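You operate a simulated robot arm through the tools that you are given. There is no shell and no other tool. Be economical: measure what you need, move in short steps, check, and stop when the job is done.

Carry out the task below with a simulated robot arm. There is one attempt and no reset: what you move stays moved.

## Task
Pack the green mirror in the grey tub and tape it all round.
Fine: mirror and lid lie on the trolley; mirror in the middle, lid on, tape arm in, then turn the turntable knob; swing the tape arm out again. Where these are worked on the way, their far stop is far enough and under half their travel is too little: tape arm.

The check looks at the end state, three seconds after you hand in, the way a careful person would. Anything else that was tipped, shoved, dropped, spilled or broken makes it a failure. A push-on lid holds only when it is set on centred and level and pressed home; a screw cap is set on level and turned clockwise until tight.

## Robot
A 7-joint arm with a two-finger parallel gripper on a trunk, on a base that drives. Base frame: it is fixed to the floor where the robot stands at the start and does not move with it; the origin is under the middle of the robot, x ahead of it, y to its left, z up. Lengths are in mm, angles in rad, forces in N, time in s.
Its first joint turns from -2.007 to 2.007 rad. Places, roughly: green mirror (17x3x3 cm) [500, -200, 900]; grey tub [750, -1250, 1000]; tape arm [500, -1300, 1000]; tub [700, -1100, 900]; turntable knob [500, -1100, 1000]; white tub [750, -1250, 500]. Payload 3.91 kg.
Tool frame: the origin (TCP) lies between the finger pads and is the grasp point; the fingertips stand 30 mm ahead of it; z points along the fingers, y is the line along which they close. Largest opening 110 mm; finger width 20, thickness 10; the body of the gripper, 48 by 112 mm, starts 55 mm behind the TCP.
Orientation is told as [roll, pitch, yaw] about the base's x, y, z axes, in that order, counted from this pose: with the fingers straight down and closing along the base's y, the tool's x points along the base's -x, its y along +y and its z along -z.

## Interface
- The arm moves only by the tool drive_tool. Its argument "deltas" is a list that holds one entry, the list of rows, each a list of 7 numbers: the shift along the tool's x, y, z in units of 150 mm (1.0 is 150 mm), then the turn, a rotation vector about the tool's x, y, z in units of 90 degrees (1.0 is 90 degrees), then the closure in counts, from 0 (fully open) to 255 (shut). In form: [[[x, y, z, rx, ry, rz, gripper], ...]]. A call has 1 to 20 rows; each row is the pose to reach, as a shift and turn from the pose commanded when the call began, along the tool's axes at that moment. A call with a number of a shift or a turn outside -1 to 1 is refused whole. Rows are played at 5 a second. More than 50 mm and 0.15 rad between two rows, or a gripper value outside its range, and nothing of the call is played. Where a pose cannot be reached the arm comes as near as it can. A force on the tool above 40 N (or 10 N above the force at the start of the call, whichever is more), or a blocked arm, ends the call early, and 0.2 s more pass. The fingers move at their own pace (about 153 mm/s each) and stop on an object; they squeeze with about 36 N. The grip force told is the motor's: it shows also when the fingers shut on nothing. Time passes only in rows, and 0.2 s behind the last, so rows that repeat a pose let the fingers close. The reply holds the time, the measured pose of the TCP, the force on the tool along the base axes, the opening and the grip force, in the units named above and with some noise, with the torque about the TCP (base axes, N m) and any sound that the robot's microphone picked up, and new pictures: "views" is both (left out), scene, wrist or none.
- Cameras (640 x 400 px; columns grow to the right, rows downward): "scene" is now at [187.9, 124.6, 1174.9]; the picture's right is [-0.86, -0.50, 0.00], its down [-0.12, 0.20, -0.97] and it looks along [0.49, -0.84, -0.23] (base axes); focal length 253 px, centre (320, 200). "wrist" rides on the gripper at [72, 17, -103] in the tool frame; the picture's right is [-0.23, 0.97, 0.00], its down [-0.76, -0.18, -0.62] and it looks along [-0.61, -0.14, 0.78] (tool axes); focal length 222 px, centre (320, 200). There is no depth. A picture from a camera that has moved, and an enlarged one, comes with that camera's place and axes in the base frame and with its lens.
- slide_trunk(by): slides the trunk up (or, below 0, down) by that many mm; the arm and the scene camera ride with it, the base frame stays. It gives what a move gives, with no picture.
- base_move(legs): drives the robot by 1 to 6 legs, each [ahead, left, turn to the left] in mm, mm and rad, along the robot's own axes; the way and the turn of a leg run together, so that a leg with both is an arc; at most 1500 mm and 3.142 rad a leg. The arm and the cameras ride along, it lands a little off, and it stops where it bumps. It gives what a move gives, and a new picture of the scene camera.
- aim_head(pan, tilt): turns the head with the scene camera to pan (to the left, within 1.396 rad either way) and tilt (down, from -0.506 to 1.204), counted from straight ahead of the robot. It gives what a move gives, and a new picture of the scene camera.
- enlarge(camera, box): a new picture of the part [left, top, right, bottom] of that camera's present view, enlarged. The clock stands still meanwhile.
- sign_off(): hands the job in; it is judged then, once.

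Work in short steps. Places have to be worked out from the pictures, the camera data and where the tool is seen: move nearer, look again, correct. Check each grasp and each placing, and mend what went wrong. You have 120 turns and 260 pictures in all, those below and enlarged ones among them. Open the gripper and draw the arm clear of the work before you hand the job in, unless the task says otherwise; then end with one line.

The tools are called as a command line: name --argument value ..., lists and objects as JSON in quotes. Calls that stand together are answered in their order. drive_tool: Moves the arm, as the interface text tells. Its arguments: {"type":"object","properties":{"deltas":{"type":"array","items":{"type":"array","items":{"type":"array","items":{"type":"number"}}}},"views":{"type":"string","enum":["both","scene","wrist","none"]}},"required":["deltas"]} The other tools are called the same way: slide_trunk (by) slides the trunk up or down; base_move (legs) drives the base; aim_head (pan, tilt) turns the head that bears the scene camera; enlarge (camera, box) takes an enlarged picture of a part of a camera's view; sign_off () hands the job in.

At the start:

```text
time: 0.0
tcp_pos: [558.4, -361.4, 1214.3]
orientation: [0.0, -0.001, -0.001]
contact_force: [0.5, -0.4, -1.3]
torque: [0.0, 0.01, 0.01]
opening: 110.0
finger_force: 0.0
trunk travel left (down, up): [-475.0, 515.0]
robot x, y, heading: [2.2, -1.1, 0.005]
head pan, tilt: [-1.044, 0.237]
```

scene: 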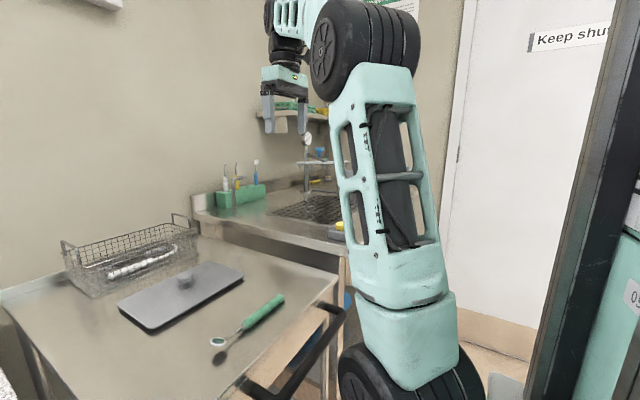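
wrist: 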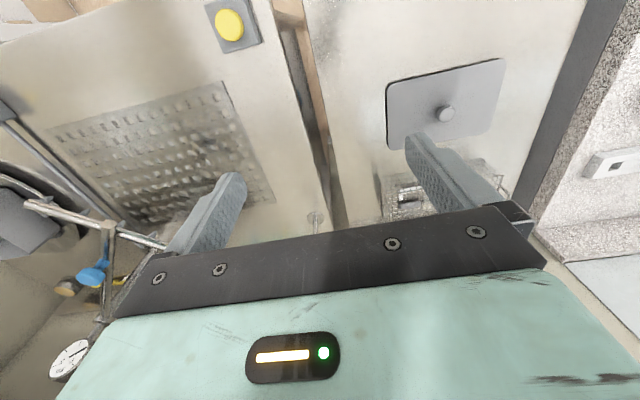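

The trolley with mirror and lid is in view; the packing station is not. I turn the head to look around toward it.

aim_head --pan -1.396 --tilt 0.3

aim_head --pan -0.6 --tilt 0.5

```text
time: 0.8
tcp_pos: [559.1, -361.8, 1213.8]
orientation: [0.001, 0.001, 0.001]
contact_force: [-0.3, 0.0, 0.4]
torque: [0.0, 0.03, -0.03]
opening: 110.0
finger_force: 0.1
trunk travel left (down, up): [-475.0, 515.0]
robot x, y, heading: [5.0, 1.4, 0.0]
head pan, tilt: [-1.396, 0.3]
camera scene: at [157.2, 113.4, 1169.0], right [-0.98, -0.17, 0.0], down [-0.05, 0.29, -0.96], along [0.17, -0.94, -0.3], focal length 253 px, centre (320, 200)
```

scene: 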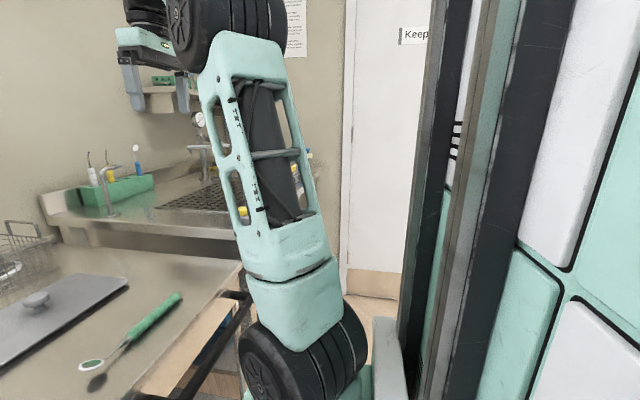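

```text
time: 2.0
tcp_pos: [558.5, -362.8, 1214.4]
orientation: [0.002, -0.001, -0.001]
contact_force: [0.4, -0.1, 0.3]
torque: [-0.02, -0.02, 0.02]
opening: 110.0
finger_force: 0.0
trunk travel left (down, up): [-475.0, 515.0]
robot x, y, heading: [-0.2, -2.6, -0.003]
head pan, tilt: [-0.6, 0.499]
camera scene: at [216.0, 153.9, 1150.6], right [-0.57, -0.82, 0.0], down [-0.39, 0.27, -0.88], along [0.72, -0.5, -0.48], focal length 253 px, centre (320, 200)
```

scene: 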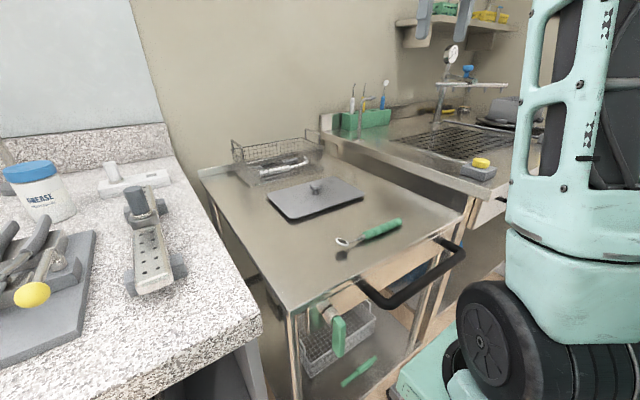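

I look closer at the station behind the sink counter.

aim_head --pan -0.85 --tilt 0.2

enlarge --camera "wrist" --box '[0, 0, 320, 400]'

```text
time: 2.8
tcp_pos: [558.1, -363.4, 1212.3]
orientation: [0.0, 0.001, 0.002]
contact_force: [0.5, 0.4, -0.2]
torque: [-0.01, 0.02, -0.02]
opening: 109.9
finger_force: 0.1
trunk travel left (down, up): [-475.0, 515.0]
robot x, y, heading: [3.6, -1.3, -0.001]
head pan, tilt: [-0.85, 0.201]
camera scene: at [202.5, 135.4, 1178.2], right [-0.75, -0.66, 0.0], down [-0.13, 0.15, -0.98], along [0.65, -0.74, -0.2], focal length 253 px, centre (320, 200)
```

scene: 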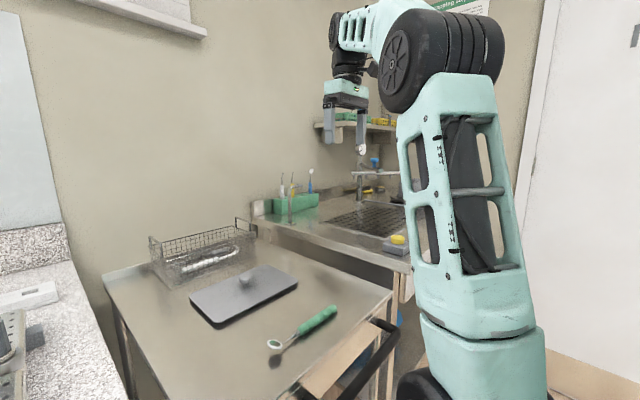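

```text
1.00 times, centred on (160, 200) of wrist
camera zoom: at [486.4, -345.7, 1318.6], right [0.23, 0.97, 0.0], down [0.76, -0.18, 0.62], along [0.61, -0.14, -0.78], focal length 222 px, centre (480, 200)
```

zoom: 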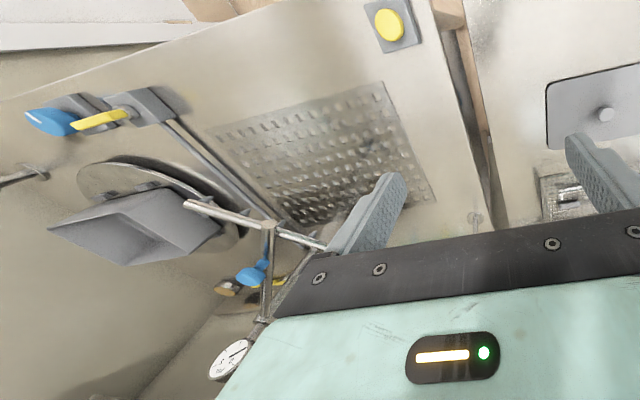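

The station (turntable with tub) is over the sink counter at my right. The tall dark column on the right looks like my own trunk, so I turn right a bit to see the floor on that side before driving there.

base_move --legs '[[0, 0, -0.6]]'

aim_head --pan -0.9 --tilt 0.5

```text
time: 4.8
tcp_pos: [259.0, -613.7, 1214.4]
orientation: [0.0, -0.001, -0.596]
contact_force: [-0.1, -0.3, 0.4]
torque: [0.02, 0.0, 0.0]
opening: 109.6
finger_force: 0.1
trunk travel left (down, up): [-475.0, 515.0]
robot x, y, heading: [-0.4, 2.6, -0.595]
head pan, tilt: [-0.85, 0.201]
camera scene: at [243.0, -2.2, 1178.3], right [-0.99, -0.12, 0.0], down [-0.02, 0.2, -0.98], along [0.12, -0.97, -0.2], focal length 253 px, centre (320, 200)
```

scene: 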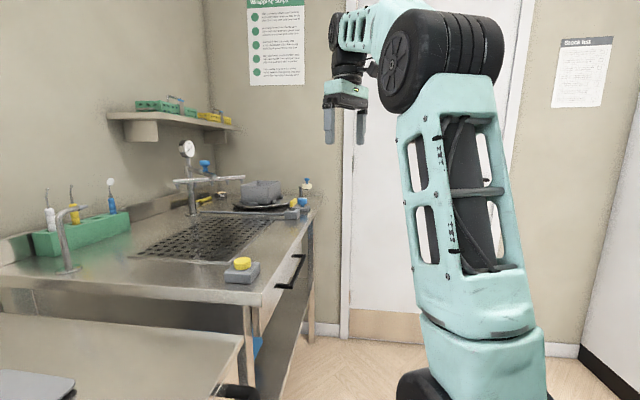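

```text
time: 5.6
tcp_pos: [260.1, -613.5, 1214.0]
orientation: [0.0, 0.0, -0.595]
contact_force: [0.9, -0.8, 0.6]
torque: [0.04, -0.01, 0.01]
opening: 109.9
finger_force: 0.0
trunk travel left (down, up): [-475.0, 515.0]
robot x, y, heading: [-4.8, 0.7, -0.595]
head pan, tilt: [-0.901, 0.499]
camera scene: at [238.2, -0.5, 1150.7], right [-1.0, -0.07, 0.0], down [-0.04, 0.48, -0.88], along [0.07, -0.88, -0.48], focal length 253 px, centre (320, 200)
```

scene: 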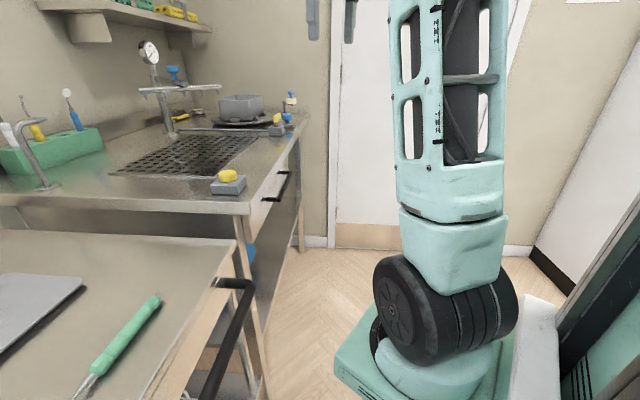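

Floor on the right is clear. I enlarge the station to understand its parts.

enlarge --camera "scene" --box '[120, 30, 320, 155]'

base_move --legs '[[0, 0, 0.6], [0, -600, 0]]'

```text
3.20 times, centred on (220, 92) of scene
camera zoom: at [238.2, -0.5, 1150.7], right [-1.0, -0.07, 0.0], down [-0.04, 0.48, -0.88], along [0.07, -0.88, -0.48], focal length 810 px, centre (640, 544)
```

zoom: 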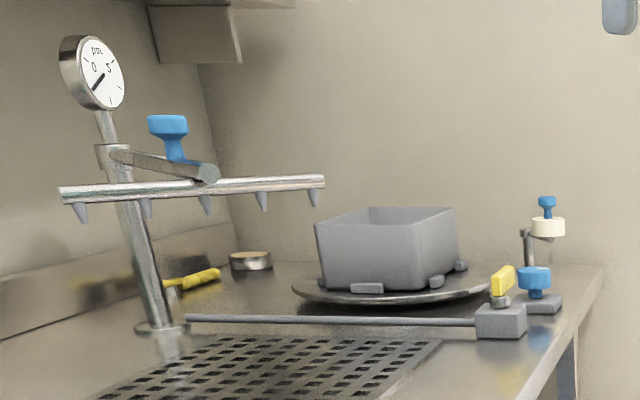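

```text
time: 10.6
tcp_pos: [565.9, -955.2, 1214.7]
orientation: [-0.001, -0.001, 0.009]
contact_force: [-0.2, 0.5, -0.4]
torque: [-0.01, -0.03, 0.02]
opening: 109.9
finger_force: 0.1
trunk travel left (down, up): [-475.0, 515.0]
robot x, y, heading: [6.4, -598.4, 0.01]
head pan, tilt: [-0.901, 0.499]
camera scene: at [200.1, -461.4, 1150.6], right [-0.78, -0.63, 0.0], down [-0.3, 0.37, -0.88], along [0.55, -0.68, -0.48], focal length 253 px, centre (320, 200)
```

scene: 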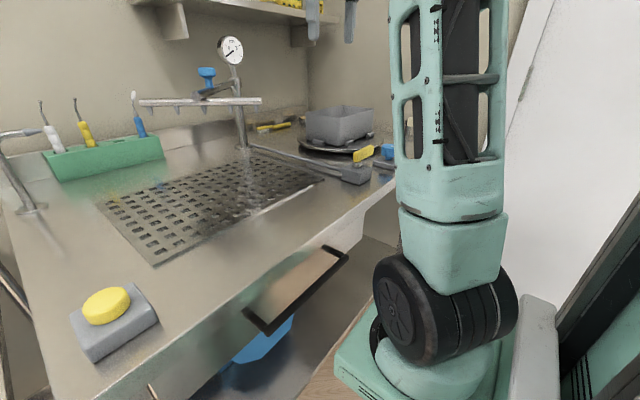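

The station: tub on turntable, a block with a blue knob and yellow handle in front, and a small post with a white roll and blue knob farther back. I move the wrist camera over it for a close look.

drive_tool --deltas '[[[0.1, -0.25, 0, 0, 0, 0, 0], [0.2, -0.5, 0, 0, 0, 0, 0], [0.3, -0.75, 0, 0, 0, 0, 0], [0.4, -1, 0, 0, 0, 0, 0]]]'

```text
time: 11.6
tcp_pos: [514.0, -1084.8, 1212.3]
orientation: [-0.004, -0.003, 0.009]
contact_force: [-0.5, 0.2, -0.4]
torque: [-0.01, 0.03, 0.0]
opening: 110.1
finger_force: 0.2
out of reach, approached as far as the arm can: row 4
trunk travel left (down, up): [-475.0, 515.0]
robot x, y, heading: [1.0, -597.2, 0.01]
head pan, tilt: [-0.901, 0.499]
camera scene: at [200.0, -461.4, 1150.6], right [-0.78, -0.63, 0.0], down [-0.3, 0.37, -0.88], along [0.55, -0.68, -0.48], focal length 253 px, centre (320, 200)
camera wrist: at [441.3, -1069.0, 1317.2], right [0.22, 0.98, 0.0], down [0.76, -0.17, 0.63], along [0.61, -0.14, -0.78], focal length 222 px, centre (320, 200)
```

scene: 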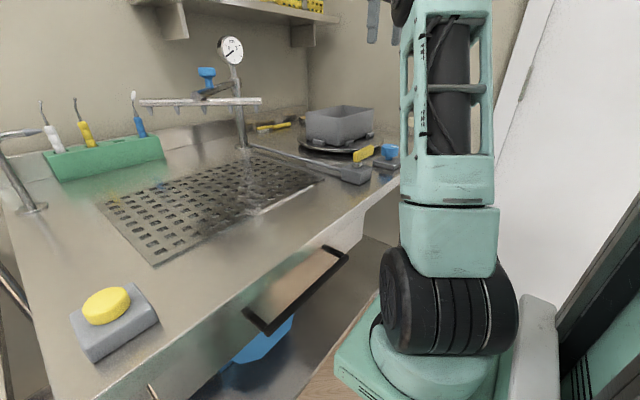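
wrist: 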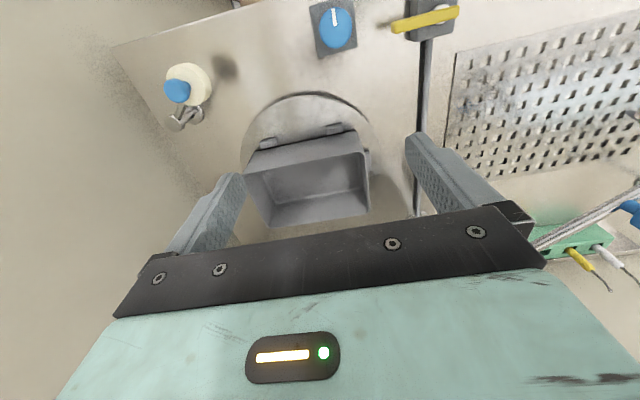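

Clear view of the station from above. Enlarging the tape arm, knob and tub.

enlarge --camera "wrist" --box '[130, 0, 290, 100]'

enlarge --camera "wrist" --box '[220, 0, 480, 240]'

```text
4.00 times, centred on (210, 50) of wrist
camera zoom: at [441.3, -1069.0, 1317.2], right [0.22, 0.98, 0.0], down [0.76, -0.17, 0.63], along [0.61, -0.14, -0.78], focal length 888 px, centre (760, 800)
```

zoom: 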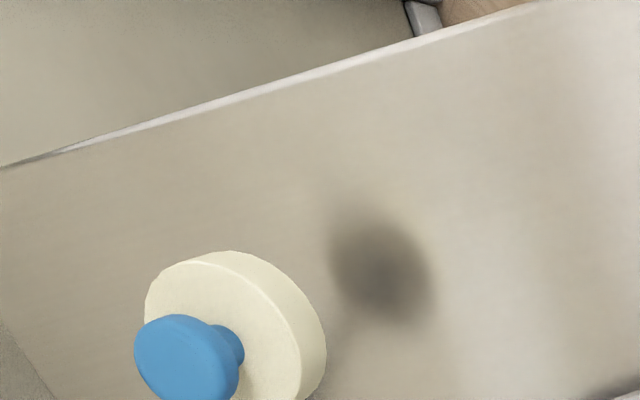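

```text
1.67 times, centred on (350, 120) of wrist
camera zoom: at [441.3, -1069.0, 1317.2], right [0.22, 0.98, 0.0], down [0.76, -0.17, 0.63], along [0.61, -0.14, -0.78], focal length 370 px, centre (270, 333)
```

zoom: 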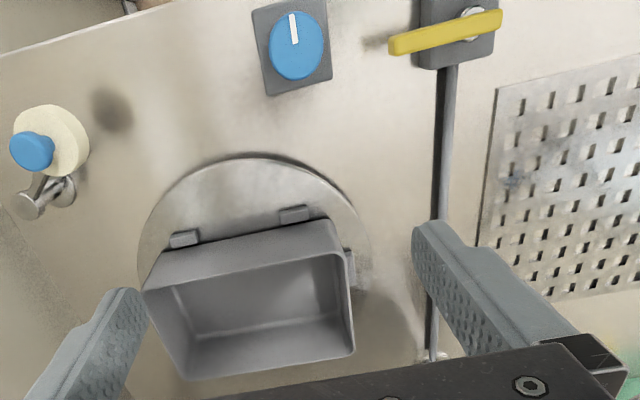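

From two views I judge: turntable knob ≈ (452,-1051,954), tape roll ≈ (466,-1255,987) on a post near (515,-1315), tub rim z≈1017 over x 599–719, y -1230…-1037. I go back towards the trolley and raise the trunk for better downward reach.

base_move --legs '[[0, 350, 0]]'

slide_trunk --by 350

aim_head --pan -0.2 --tilt 0.7

```text
time: 13.9
tcp_pos: [511.8, -731.4, 1212.5]
orientation: [-0.004, -0.003, 0.01]
contact_force: [-0.4, -1.0, -1.0]
torque: [-0.02, 0.0, -0.03]
opening: 110.0
finger_force: 0.1
trunk travel left (down, up): [-475.0, 515.0]
robot x, y, heading: [-1.3, -241.7, 0.006]
head pan, tilt: [-0.901, 0.499]
camera scene: at [197.1, -107.9, 1150.6], right [-0.78, -0.63, 0.0], down [-0.3, 0.37, -0.88], along [0.55, -0.68, -0.48], focal length 253 px, centre (320, 200)
```

scene: 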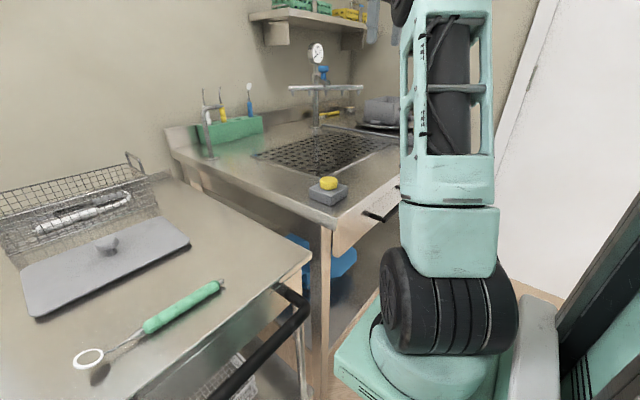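

```text
time: 17.3
tcp_pos: [512.3, -730.8, 1562.8]
orientation: [-0.003, 0.0, 0.009]
contact_force: [-0.5, -0.5, 1.0]
torque: [0.0, -0.03, -0.01]
opening: 110.0
finger_force: 0.1
trunk travel left (down, up): [-825.0, 165.0]
robot x, y, heading: [3.4, -241.8, 0.01]
head pan, tilt: [-0.901, 0.499]
```

```text
time: 18.4
tcp_pos: [512.4, -732.4, 1562.1]
orientation: [-0.003, -0.003, 0.01]
contact_force: [-0.2, 0.2, -0.1]
torque: [0.01, 0.03, 0.01]
opening: 109.7
finger_force: 0.0
trunk travel left (down, up): [-825.0, 165.0]
robot x, y, heading: [-1.5, -243.3, 0.008]
head pan, tilt: [-0.201, 0.7]
camera scene: at [223.3, -53.4, 1482.9], right [-0.19, -0.98, 0.0], down [-0.63, 0.12, -0.77], along [0.75, -0.15, -0.64], focal length 253 px, centre (320, 200)
```

scene: 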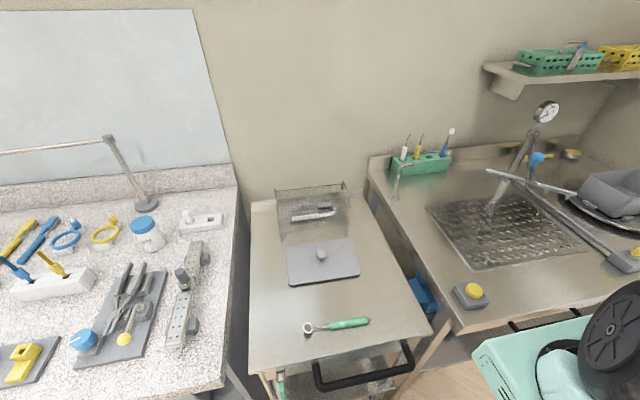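

Mirror handle ≈ (475,-176,875), head ≈ (483,-76); lid centre ≈ (670,-147). I bring the tool over with fingers turned to close along x (yaw −90°).

drive_tool --deltas '[[[0.005, 0.085, 0.088, 0, 0, 0.091, 0], [0.01, 0.17, 0.176, 0, 0, 0.182, 0], [0.015, 0.255, 0.264, 0, 0, 0.273, 0], [0.02, 0.34, 0.352, 0, 0, 0.364, 0], [0.025, 0.425, 0.44, 0, 0, 0.455, 0], [0.03, 0.51, 0.528, 0, 0, 0.546, 0], [0.035, 0.595, 0.616, 0, 0, 0.637, 0], [0.04, 0.68, 0.704, 0, 0, 0.728, 0], [0.045, 0.765, 0.792, 0, 0, 0.819, 0], [0.05, 0.85, 0.88, 0, 0, 0.91, 0], [0.053, 0.933, 0.967, 0, 0, 1, 0]]]' --views "none"

```text
time: 20.8
tcp_pos: [504.1, -592.6, 1416.7]
orientation: [0.002, -0.003, -1.563]
contact_force: [0.2, -0.4, 0.4]
torque: [0.02, 0.02, 0.01]
opening: 110.2
finger_force: 0.1
trunk travel left (down, up): [-825.0, 165.0]
robot x, y, heading: [-1.0, -242.4, 0.007]
head pan, tilt: [-0.201, 0.7]
```

Rotation went well. Now continue in two shifts toward the mirror.

drive_tool --deltas '[[[0.2, -0.02, 0.19, 0, 0, 0, 0], [0.4, -0.04, 0.38, 0, 0, 0, 0], [0.6, -0.06, 0.57, 0, 0, 0, 0], [0.8, -0.08, 0.76, 0, 0, 0, 0], [1, -0.1, 0.95, 0, 0, 0, 0]]]' --views "none"

drive_tool --deltas '[[[0.2, -0.02, 0.19, 0, 0, 0, 0], [0.4, -0.04, 0.38, 0, 0, 0, 0], [0.6, -0.06, 0.57, 0, 0, 0, 0], [0.8, -0.08, 0.76, 0, 0, 0, 0], [1, -0.1, 0.95, 0, 0, 0, 0]]]'

```text
time: 22.0
tcp_pos: [487.0, -442.9, 1274.7]
orientation: [0.002, -0.003, -1.562]
contact_force: [-0.2, -0.1, 0.5]
torque: [0.01, -0.01, -0.02]
opening: 110.2
finger_force: 0.1
trunk travel left (down, up): [-825.0, 165.0]
robot x, y, heading: [3.5, -239.5, 0.004]
head pan, tilt: [-0.201, 0.7]
```

```text
time: 23.2
tcp_pos: [480.1, -290.8, 1134.5]
orientation: [0.0, -0.002, -1.561]
contact_force: [0.1, -0.8, 0.7]
torque: [0.03, -0.02, -0.01]
opening: 110.0
finger_force: 0.1
out of reach, approached as far as the arm can: row 5
trunk travel left (down, up): [-825.0, 165.0]
robot x, y, heading: [-0.4, -242.5, 0.008]
head pan, tilt: [-0.201, 0.7]
camera scene: at [222.9, -53.7, 1483.0], right [-0.19, -0.98, 0.0], down [-0.63, 0.12, -0.77], along [0.75, -0.15, -0.64], focal length 253 px, centre (320, 200)
camera wrist: at [495.5, -217.9, 1238.6], right [0.98, -0.22, 0.0], down [-0.17, -0.76, 0.62], along [-0.14, -0.61, -0.78], focal length 222 px, centre (320, 200)
```

scene: 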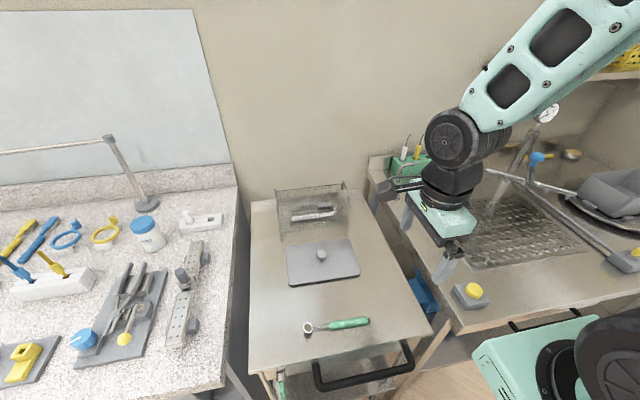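
wrist: 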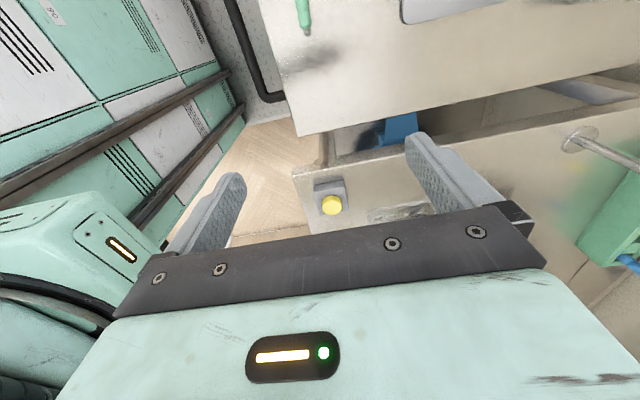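

Nearly over the mirror. I continue in smaller steps toward y≈-170 and down.

drive_tool --deltas '[[[0.2, 0, 0.2, 0, 0, 0, 0], [0.4, 0, 0.4, 0, 0, 0, 0], [0.6, 0, 0.6, 0, 0, 0, 0], [0.77, 0, 0.8, 0, 0, 0, 0]]]'

```text
time: 24.2
tcp_pos: [480.2, -176.9, 1014.4]
orientation: [0.003, -0.004, -1.563]
contact_force: [-0.7, -0.3, 0.3]
torque: [0.06, -0.03, 0.06]
opening: 110.0
finger_force: 0.1
trunk travel left (down, up): [-825.0, 165.0]
robot x, y, heading: [3.2, -243.5, 0.007]
head pan, tilt: [-0.201, 0.7]
camera scene: at [223.1, -53.9, 1483.1], right [-0.19, -0.98, 0.0], down [-0.63, 0.12, -0.77], along [0.75, -0.15, -0.64], focal length 253 px, centre (320, 200)
camera wrist: at [495.6, -103.3, 1118.6], right [0.98, -0.22, 0.0], down [-0.17, -0.76, 0.62], along [-0.13, -0.61, -0.78], focal length 222 px, centre (320, 200)
```

scene: 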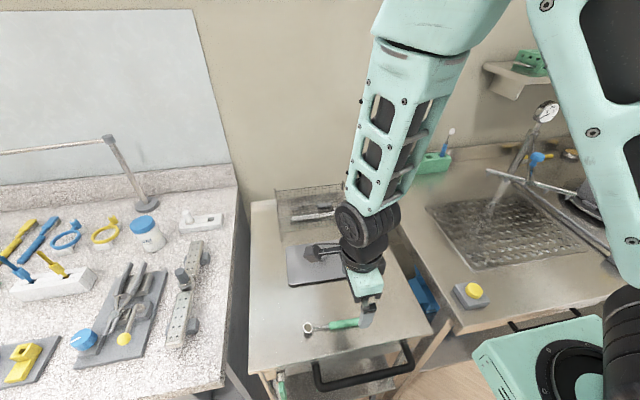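
wrist: 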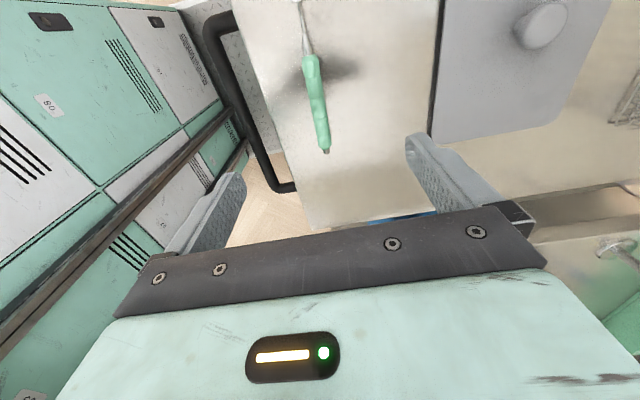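

Handle spans about (482,-128)–(478,-221), and the tool is over its middle. I align slightly and descend to just above.

drive_tool --deltas '[[[0, 0, 0.25, 0, 0, 0.015, 80], [0, 0, 0.5, 0, 0, 0.03, 120], [0, 0, 0.6, 0, 0, 0.03, 120]]]'

enlarge --camera "scene" --box '[280, 260, 440, 360]'

```text
time: 25.0
tcp_pos: [479.7, -175.1, 924.9]
orientation: [0.003, -0.004, -1.611]
contact_force: [0.2, -1.0, 0.2]
torque: [-0.02, 0.0, -0.01]
opening: 58.3
finger_force: 0.1
trunk travel left (down, up): [-825.0, 165.0]
robot x, y, heading: [1.4, -242.1, 0.009]
head pan, tilt: [-0.201, 0.7]
camera scene: at [223.1, -53.3, 1483.0], right [-0.19, -0.98, 0.0], down [-0.63, 0.12, -0.77], along [0.75, -0.15, -0.64], focal length 253 px, centre (320, 200)
camera wrist: at [498.3, -104.0, 1028.8], right [0.96, -0.27, 0.0], down [-0.21, -0.75, 0.62], along [-0.16, -0.6, -0.78], focal length 222 px, centre (320, 200)
```

scene: 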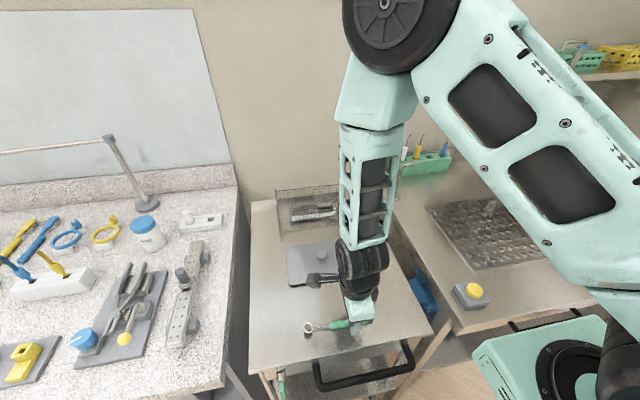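
wrist: 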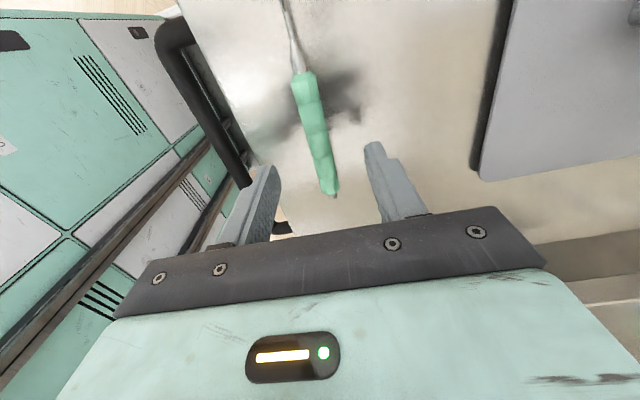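

```text
4.00 times, centred on (360, 310) of scene
camera zoom: at [223.1, -53.3, 1483.0], right [-0.19, -0.98, 0.0], down [-0.63, 0.12, -0.77], along [0.75, -0.15, -0.64], focal length 1012 px, centre (160, -240)
```

zoom: 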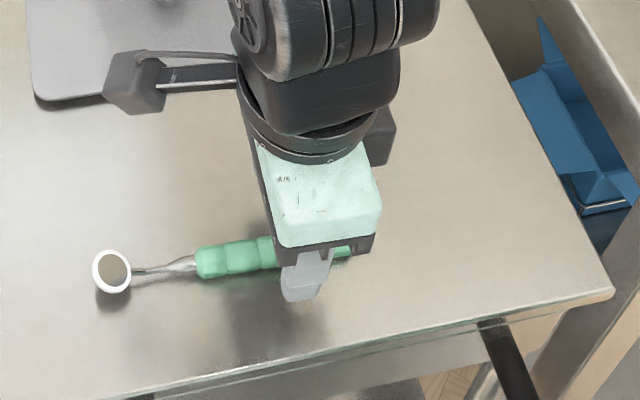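

The handle lies between the fingers (x≈482). I descend until tips are just above the trolley.

drive_tool --deltas '[[[0, 0.013, 0.1, 0, 0, 0, 120], [0, 0.013, 0.17, 0, 0, 0, 120], [0, 0.013, 0.2, 0, 0, 0, 120]]]' --views "wrist"

enlarge --camera "scene" --box '[290, 280, 410, 355]'

```text
time: 25.8
tcp_pos: [481.6, -175.7, 894.3]
orientation: [0.002, -0.001, -1.609]
contact_force: [-0.2, -0.7, 0.5]
torque: [0.0, 0.0, -0.02]
opening: 58.0
finger_force: 0.2
trunk travel left (down, up): [-825.0, 165.0]
robot x, y, heading: [4.0, -246.1, 0.006]
head pan, tilt: [-0.201, 0.7]
camera wrist: at [500.3, -103.8, 998.8], right [0.96, -0.26, 0.0], down [-0.21, -0.75, 0.62], along [-0.16, -0.6, -0.78], focal length 222 px, centre (320, 200)
```

wrist: 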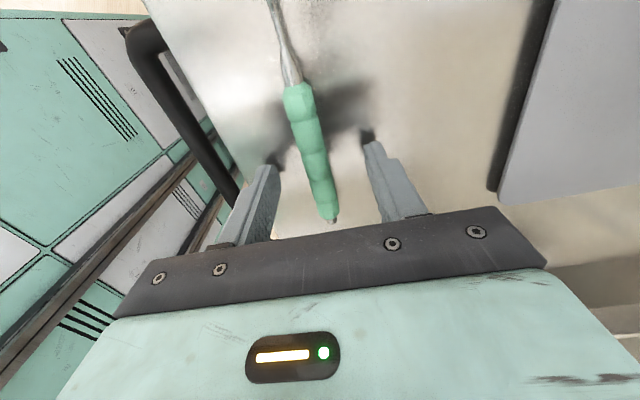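

```text
5.33 times, centred on (350, 318) of scene
camera zoom: at [223.3, -53.3, 1482.9], right [-0.19, -0.98, 0.0], down [-0.63, 0.12, -0.76], along [0.75, -0.15, -0.64], focal length 1350 px, centre (160, -427)
```

zoom: 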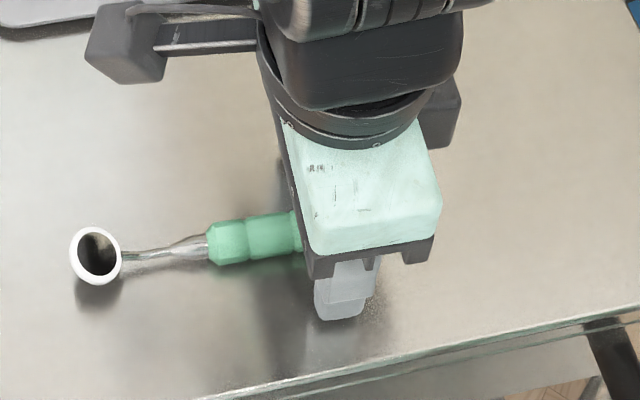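

No contact yet, the shadows say the tips are close to the surface. Go 4 mm lower and close.

drive_tool --deltas '[[[0, 0, 0.027, 0, 0, 0, 120], [0, 0, 0.027, 0, 0, 0, 255], [0, 0, 0.027, 0, 0, 0, 255], [0, 0, 0.027, 0, 0, 0, 255]]]' --views "wrist"

```text
time: 26.8
tcp_pos: [480.7, -175.5, 889.7]
orientation: [0.004, -0.004, -1.609]
contact_force: [0.8, -0.5, 0.7]
torque: [0.01, 0.02, 0.0]
opening: 14.6
finger_force: 35.9
trunk travel left (down, up): [-825.0, 165.0]
robot x, y, heading: [1.5, -241.5, 0.01]
head pan, tilt: [-0.201, 0.7]
camera wrist: at [500.6, -103.8, 994.6], right [0.96, -0.26, 0.0], down [-0.21, -0.75, 0.62], along [-0.16, -0.6, -0.78], focal length 222 px, centre (320, 200)
```

wrist: 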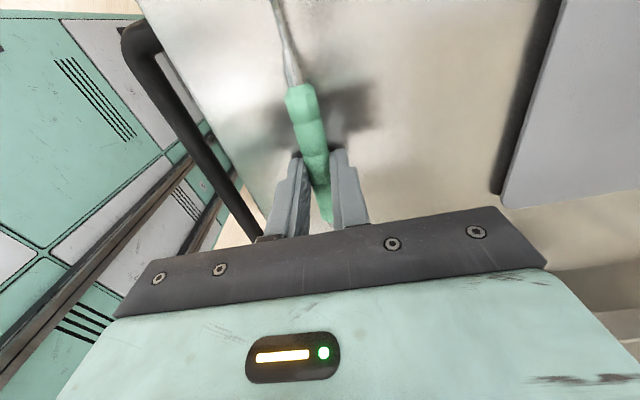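

Grip is firm (14.6 mm). Lift the mirror straight up.

drive_tool --deltas '[[[0, 0, -0.2, 0, 0, 0, 255], [0, 0, -0.5, 0, 0, 0, 255], [0, 0, -0.8, 0, 0, 0, 255], [0, 0, -1, 0, 0, 0, 255]]]' --views "wrist"

drive_tool --deltas '[[[0, 0, -0.3, 0, 0, 0, 255], [0, 0, -0.6, 0, 0, 0, 255], [0, 0, -0.9, 0, 0, 0, 255], [0, 0, -1, 0, 0, 0, 255]]]' --views "scene"

```text
time: 27.8
tcp_pos: [480.4, -176.5, 1040.0]
orientation: [0.002, -0.002, -1.609]
contact_force: [0.2, -0.3, -0.4]
torque: [0.0, 0.01, 0.01]
opening: 14.8
finger_force: 35.5
trunk travel left (down, up): [-825.0, 165.0]
robot x, y, heading: [0.0, -241.1, 0.01]
head pan, tilt: [-0.201, 0.7]
camera wrist: at [500.1, -104.4, 1145.6], right [0.96, -0.26, 0.0], down [-0.21, -0.75, 0.62], along [-0.16, -0.6, -0.78], focal length 222 px, centre (320, 200)
```

wrist: 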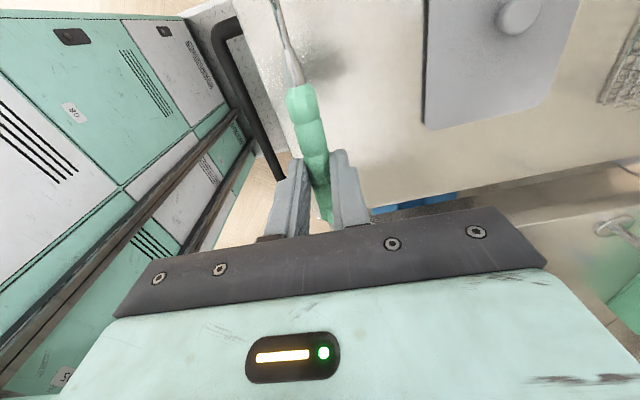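

```text
time: 28.8
tcp_pos: [481.4, -174.8, 1192.4]
orientation: [0.004, -0.005, -1.608]
contact_force: [0.0, 0.1, -0.2]
torque: [-0.02, 0.02, 0.03]
opening: 14.6
finger_force: 36.1
trunk travel left (down, up): [-825.0, 165.0]
robot x, y, heading: [0.9, -242.2, 0.01]
head pan, tilt: [-0.201, 0.7]
camera scene: at [223.4, -53.1, 1482.8], right [-0.19, -0.98, 0.0], down [-0.63, 0.12, -0.76], along [0.75, -0.15, -0.64], focal length 253 px, centre (320, 200)
```

scene: 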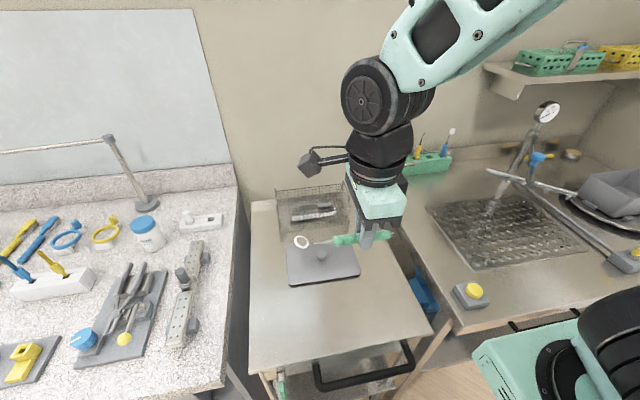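

Mirror held level. Drive the base right 700 mm with the tool above all counter fittings at x≈480.

base_move --legs '[[0, -700, 0]]'

aim_head --pan -0.3 --tilt 0.7

```text
time: 32.6
tcp_pos: [487.9, -877.8, 1190.6]
orientation: [0.001, -0.003, -1.607]
contact_force: [-0.1, -0.9, -0.9]
torque: [0.0, -0.02, 0.03]
opening: 14.6
finger_force: 35.9
trunk travel left (down, up): [-825.0, 165.0]
robot x, y, heading: [10.8, -943.3, 0.012]
head pan, tilt: [-0.201, 0.7]
camera scene: at [229.7, -756.0, 1482.9], right [-0.19, -0.98, 0.0], down [-0.63, 0.12, -0.76], along [0.75, -0.14, -0.64], focal length 253 px, centre (320, 200)
```

scene: 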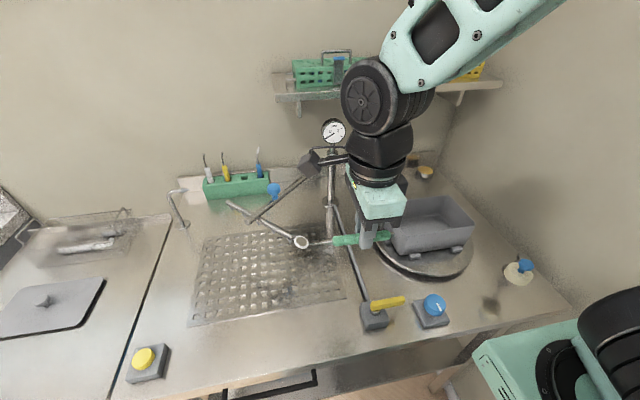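

```text
time: 33.3
tcp_pos: [486.8, -877.8, 1190.6]
orientation: [0.002, -0.001, -1.608]
contact_force: [0.3, 0.4, 0.1]
torque: [0.0, 0.02, 0.04]
opening: 14.6
finger_force: 36.0
trunk travel left (down, up): [-825.0, 165.0]
robot x, y, heading: [9.8, -952.0, 0.015]
head pan, tilt: [-0.3, 0.7]
camera scene: at [227.7, -764.2, 1482.9], right [-0.29, -0.96, 0.0], down [-0.62, 0.18, -0.76], along [0.73, -0.22, -0.64], focal length 253 px, centre (320, 200)
```

scene: 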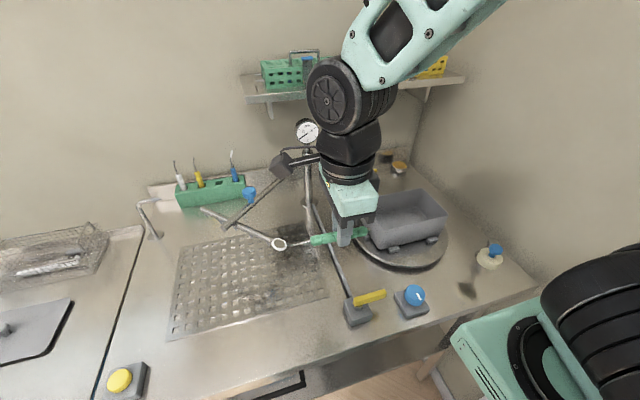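

Everything is visible. I look closer at the tub, then carry the mirror over it in two steps.

enlarge --camera "scene" --box '[320, 160, 540, 330]'

drive_tool --deltas '[[[-0.235, 0.152, 0, 0, 0, 0, 255], [-0.47, 0.304, 0, 0, 0, 0, 255], [-0.705, 0.456, 0, 0, 0, -0.015, 255], [-0.938, 0.608, 0, 0, 0, -0.025, 255]]]' --views "none"

drive_tool --deltas '[[[-0.235, 0.152, 0, 0, 0, 0, 255], [-0.47, 0.304, 0, 0, 0, 0, 255], [-0.705, 0.456, 0, 0, 0, 0, 255], [-0.96, 0.573, 0, 0, 0, 0, 255]]]'

```text
2.35 times, centred on (430, 245) of scene
camera zoom: at [227.7, -764.2, 1482.9], right [-0.29, -0.96, 0.0], down [-0.62, 0.18, -0.76], along [0.73, -0.22, -0.64], focal length 595 px, centre (61, 94)
```

zoom: 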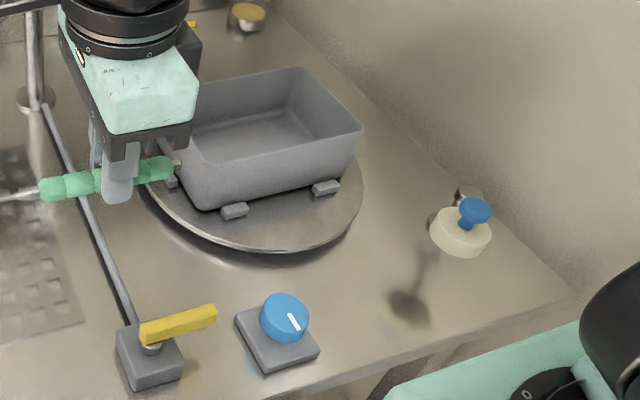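

```text
time: 34.3
tcp_pos: [572.7, -1021.2, 1191.2]
orientation: [0.002, -0.005, -1.568]
contact_force: [-0.5, 0.8, 0.1]
torque: [-0.04, -0.02, 0.02]
opening: 14.9
finger_force: 36.1
trunk travel left (down, up): [-825.0, 165.0]
robot x, y, heading: [8.2, -943.7, 0.012]
head pan, tilt: [-0.3, 0.7]
```

```text
time: 35.3
tcp_pos: [660.0, -1164.3, 1192.2]
orientation: [0.002, -0.003, -1.568]
contact_force: [-0.2, 0.3, -0.8]
torque: [-0.03, -0.01, 0.02]
opening: 14.8
finger_force: 35.7
trunk travel left (down, up): [-825.0, 165.0]
robot x, y, heading: [6.1, -947.0, 0.01]
head pan, tilt: [-0.3, 0.7]
camera scene: at [227.4, -763.8, 1482.9], right [-0.29, -0.96, 0.0], down [-0.62, 0.18, -0.77], along [0.73, -0.22, -0.64], focal length 253 px, centre (320, 200)
camera wrist: at [675.4, -1092.3, 1296.9], right [0.97, -0.22, 0.0], down [-0.18, -0.76, 0.63], along [-0.14, -0.61, -0.78], focal length 222 px, centre (320, 200)
```

scene: 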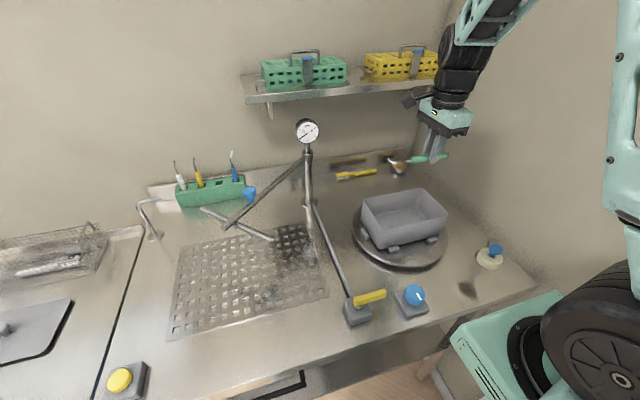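
wrist: 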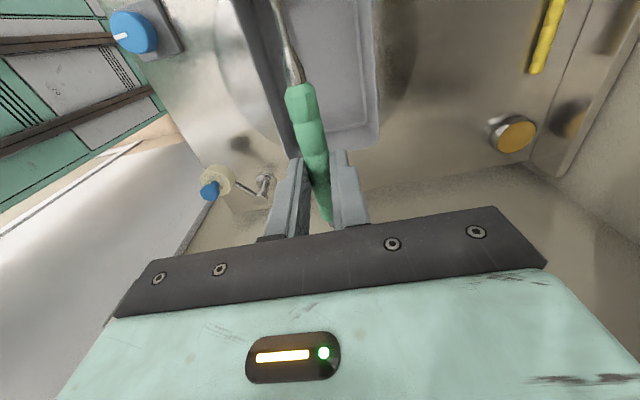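

Now unobstructed view of the tub; enlarge for precise rim corners.

enlarge --camera "scene" --box '[340, 170, 468, 280]'

enlarge --camera "wrist" --box '[180, 0, 420, 220]'

```text
3.64 times, centred on (404, 225) of scene
camera zoom: at [227.4, -763.8, 1482.9], right [-0.29, -0.96, 0.0], down [-0.62, 0.18, -0.77], along [0.73, -0.22, -0.64], focal length 920 px, centre (14, 109)
```

zoom: 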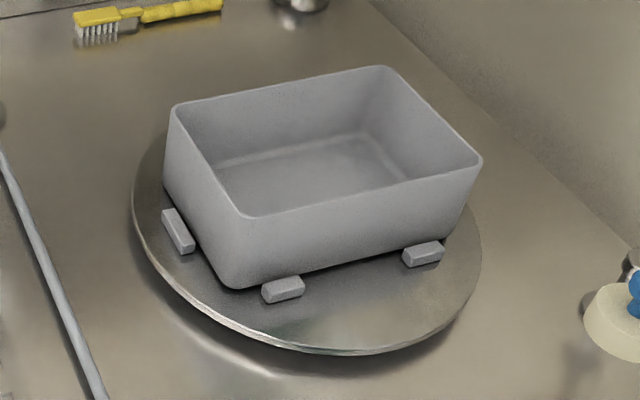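

```text
1.82 times, centred on (300, 110) of wrist
camera zoom: at [675.4, -1092.3, 1296.9], right [0.97, -0.22, 0.0], down [-0.18, -0.76, 0.63], along [-0.14, -0.61, -0.78], focal length 404 px, centre (356, 364)
```

zoom: 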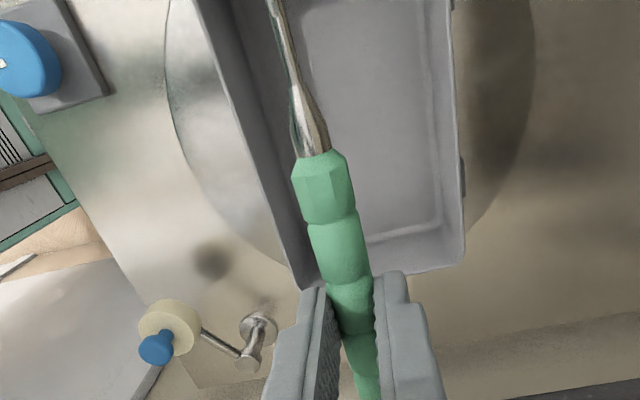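

Tub rim centre ≈ (662,-1138). I measure the held mirror's extent in the scene view to centre it.

enlarge --camera "scene" --box '[380, 130, 480, 195]'

```text
6.15 times, centred on (430, 162) of scene
camera zoom: at [227.4, -763.8, 1482.9], right [-0.29, -0.96, 0.0], down [-0.62, 0.18, -0.77], along [0.73, -0.22, -0.64], focal length 1557 px, centre (-357, 431)
```

zoom: 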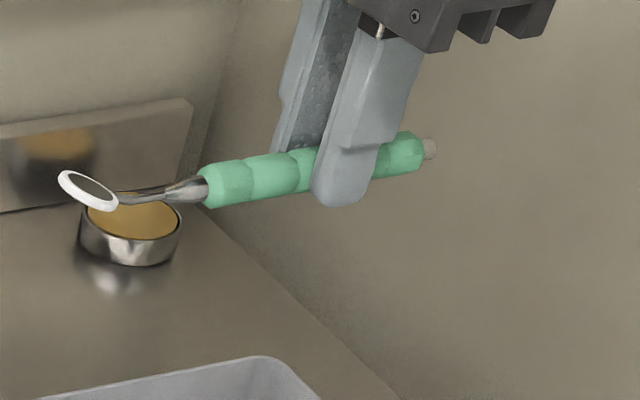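

Mirror spans y -1225…-1054 (centre -1140) – already centred over the tub. Descend 150 mm and look.

drive_tool --deltas '[[[0, 0.01, 0.3, 0, 0, 0, 255], [0, 0.01, 0.6, 0, 0, 0, 255], [0, 0.01, 0.85, 0, 0, 0, 255], [0, 0.01, 1, 0, 0, 0, 255]]]' --views "wrist"

enlarge --camera "scene" --box '[340, 140, 480, 260]'

```text
time: 36.3
tcp_pos: [660.5, -1166.0, 1043.1]
orientation: [0.003, -0.004, -1.566]
contact_force: [-0.9, 0.4, -0.8]
torque: [0.0, -0.05, 0.01]
opening: 14.7
finger_force: 35.3
trunk travel left (down, up): [-825.0, 165.0]
robot x, y, heading: [6.8, -948.1, 0.012]
head pan, tilt: [-0.3, 0.7]
camera wrist: at [677.6, -1093.0, 1146.5], right [0.97, -0.22, 0.0], down [-0.18, -0.76, 0.62], along [-0.14, -0.61, -0.78], focal length 222 px, centre (320, 200)
```

wrist: 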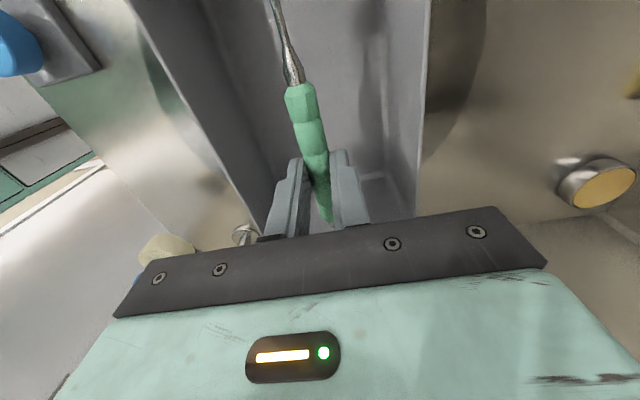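

```text
3.33 times, centred on (410, 200) of scene
camera zoom: at [227.5, -764.3, 1482.9], right [-0.29, -0.96, 0.0], down [-0.62, 0.18, -0.77], along [0.73, -0.22, -0.64], focal length 843 px, centre (20, 200)
```

zoom: 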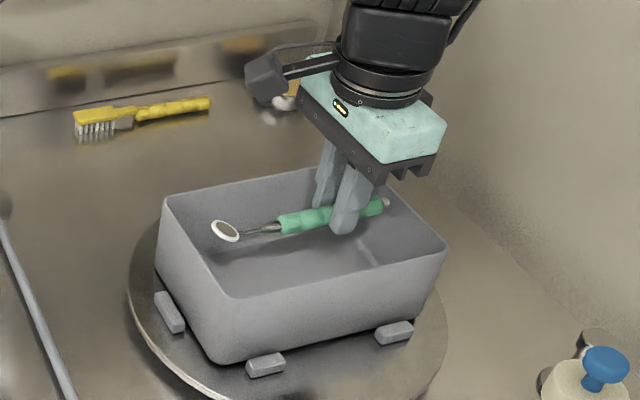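

Mirror is dropping in nicely. Lower another 45 mm, check.

drive_tool --deltas '[[[0, 0.01, 0.12, 0, 0, 0, 255], [0, 0.01, 0.24, 0, 0, 0, 255], [0, 0.01, 0.32, 0, 0, 0, 255]]]' --views "wrist"

enlarge --camera "scene" --box '[340, 150, 460, 260]'

```text
time: 37.1
tcp_pos: [664.3, -1166.2, 994.4]
orientation: [0.003, -0.002, -1.567]
contact_force: [0.6, -1.1, -0.8]
torque: [-0.03, -0.03, -0.02]
opening: 14.7
finger_force: 36.3
trunk travel left (down, up): [-825.0, 165.0]
robot x, y, heading: [8.1, -947.1, 0.011]
head pan, tilt: [-0.3, 0.7]
camera wrist: at [680.1, -1092.7, 1098.7], right [0.97, -0.22, 0.0], down [-0.18, -0.76, 0.62], along [-0.14, -0.61, -0.78], focal length 222 px, centre (320, 200)
```

wrist: 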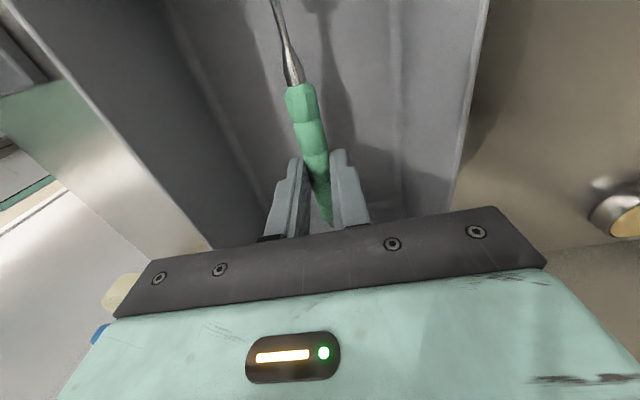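

```text
3.64 times, centred on (400, 205) of scene
camera zoom: at [227.6, -764.2, 1482.9], right [-0.29, -0.96, 0.0], down [-0.62, 0.18, -0.76], along [0.73, -0.22, -0.64], focal length 920 px, centre (29, 182)
```

zoom: 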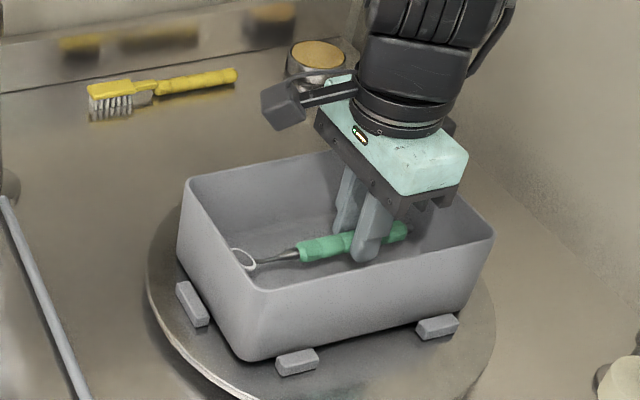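

Clearances fine. Lower slowly toward the floor, stopping on force.

drive_tool --deltas '[[[0, -0.007, 0.04, 0, 0, 0, 255], [0, -0.013, 0.08, 0, 0, 0, 255], [0, -0.013, 0.12, 0, 0, 0, 255], [0, -0.013, 0.16, 0, 0, 0, 255]]]' --views "wrist"

enlarge --camera "scene" --box '[340, 150, 460, 260]'

```text
time: 38.1
tcp_pos: [661.2, -1166.2, 972.3]
orientation: [0.003, -0.001, -1.567]
contact_force: [-1.7, 0.9, 9.7]
torque: [0.16, 0.08, 0.04]
opening: 14.7
finger_force: 36.2
trunk travel left (down, up): [-825.0, 165.0]
robot x, y, heading: [5.1, -947.4, 0.007]
head pan, tilt: [-0.3, 0.7]
camera wrist: at [677.8, -1092.7, 1075.5], right [0.97, -0.22, 0.0], down [-0.18, -0.76, 0.62], along [-0.14, -0.61, -0.78], focal length 222 px, centre (320, 200)
```

wrist: 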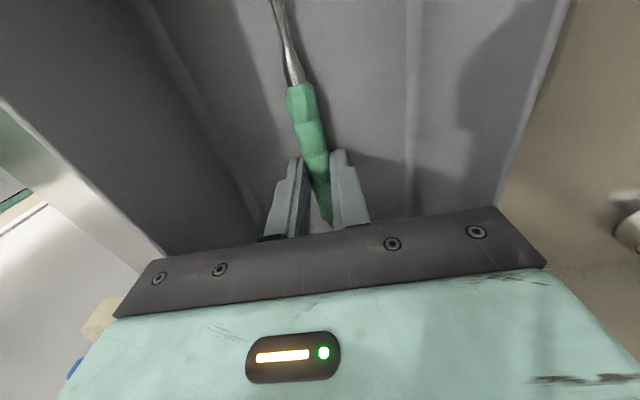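

```text
3.64 times, centred on (400, 205) of scene
camera zoom: at [227.3, -764.1, 1483.2], right [-0.29, -0.96, 0.0], down [-0.62, 0.18, -0.77], along [0.73, -0.22, -0.64], focal length 920 px, centre (29, 182)
```

zoom: 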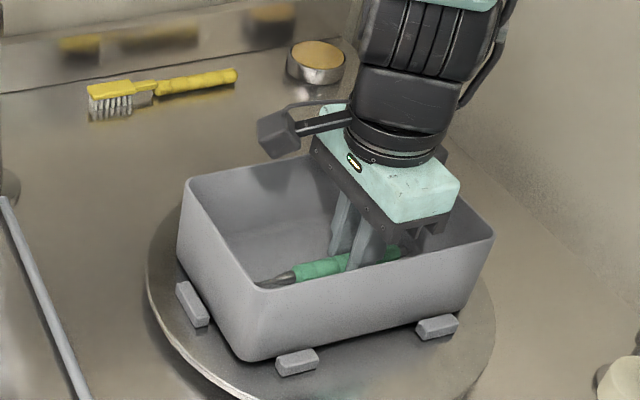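

Contact of ~10 N: the mirror is on the floor of the tub. Back off 1 mm, open partway, rise.

drive_tool --deltas '[[[0, 0, -0.01, 0, 0, 0, 255], [0, 0, -0.01, 0, 0, 0, 160], [0, 0, -0.01, 0, 0, 0, 160], [0, 0, -0.1, 0, 0, 0, 160], [0, 0, -0.3, 0, 0, 0, 160], [0, 0, -0.6, 0, 0, 0, 160], [0, 0, -0.9, 0, 0, 0, 160], [0, 0, -1, 0, 0, 0, 160]]]' --views "wrist"

enlarge --camera "scene" --box '[340, 150, 460, 260]'

```text
time: 39.9
tcp_pos: [661.0, -1163.9, 1120.3]
orientation: [0.002, -0.002, -1.569]
contact_force: [-0.1, 0.9, -0.1]
torque: [0.03, 0.0, 0.01]
opening: 41.1
finger_force: 0.1
trunk travel left (down, up): [-825.0, 165.0]
robot x, y, heading: [9.6, -945.5, 0.012]
head pan, tilt: [-0.3, 0.7]
camera wrist: at [676.8, -1092.3, 1225.1], right [0.97, -0.22, 0.0], down [-0.18, -0.76, 0.62], along [-0.14, -0.61, -0.78], focal length 222 px, centre (320, 200)
```

wrist: 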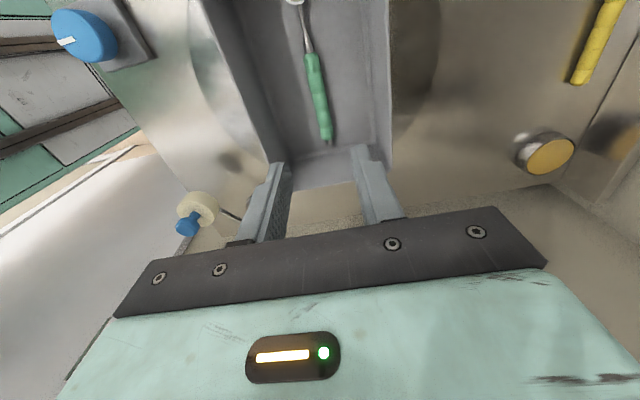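

```text
3.64 times, centred on (400, 205) of scene
camera zoom: at [227.9, -764.3, 1482.8], right [-0.29, -0.96, 0.0], down [-0.62, 0.18, -0.76], along [0.73, -0.22, -0.64], focal length 920 px, centre (29, 182)
```

zoom: 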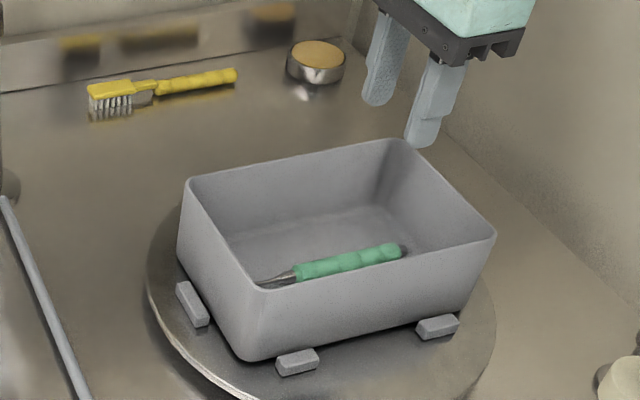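

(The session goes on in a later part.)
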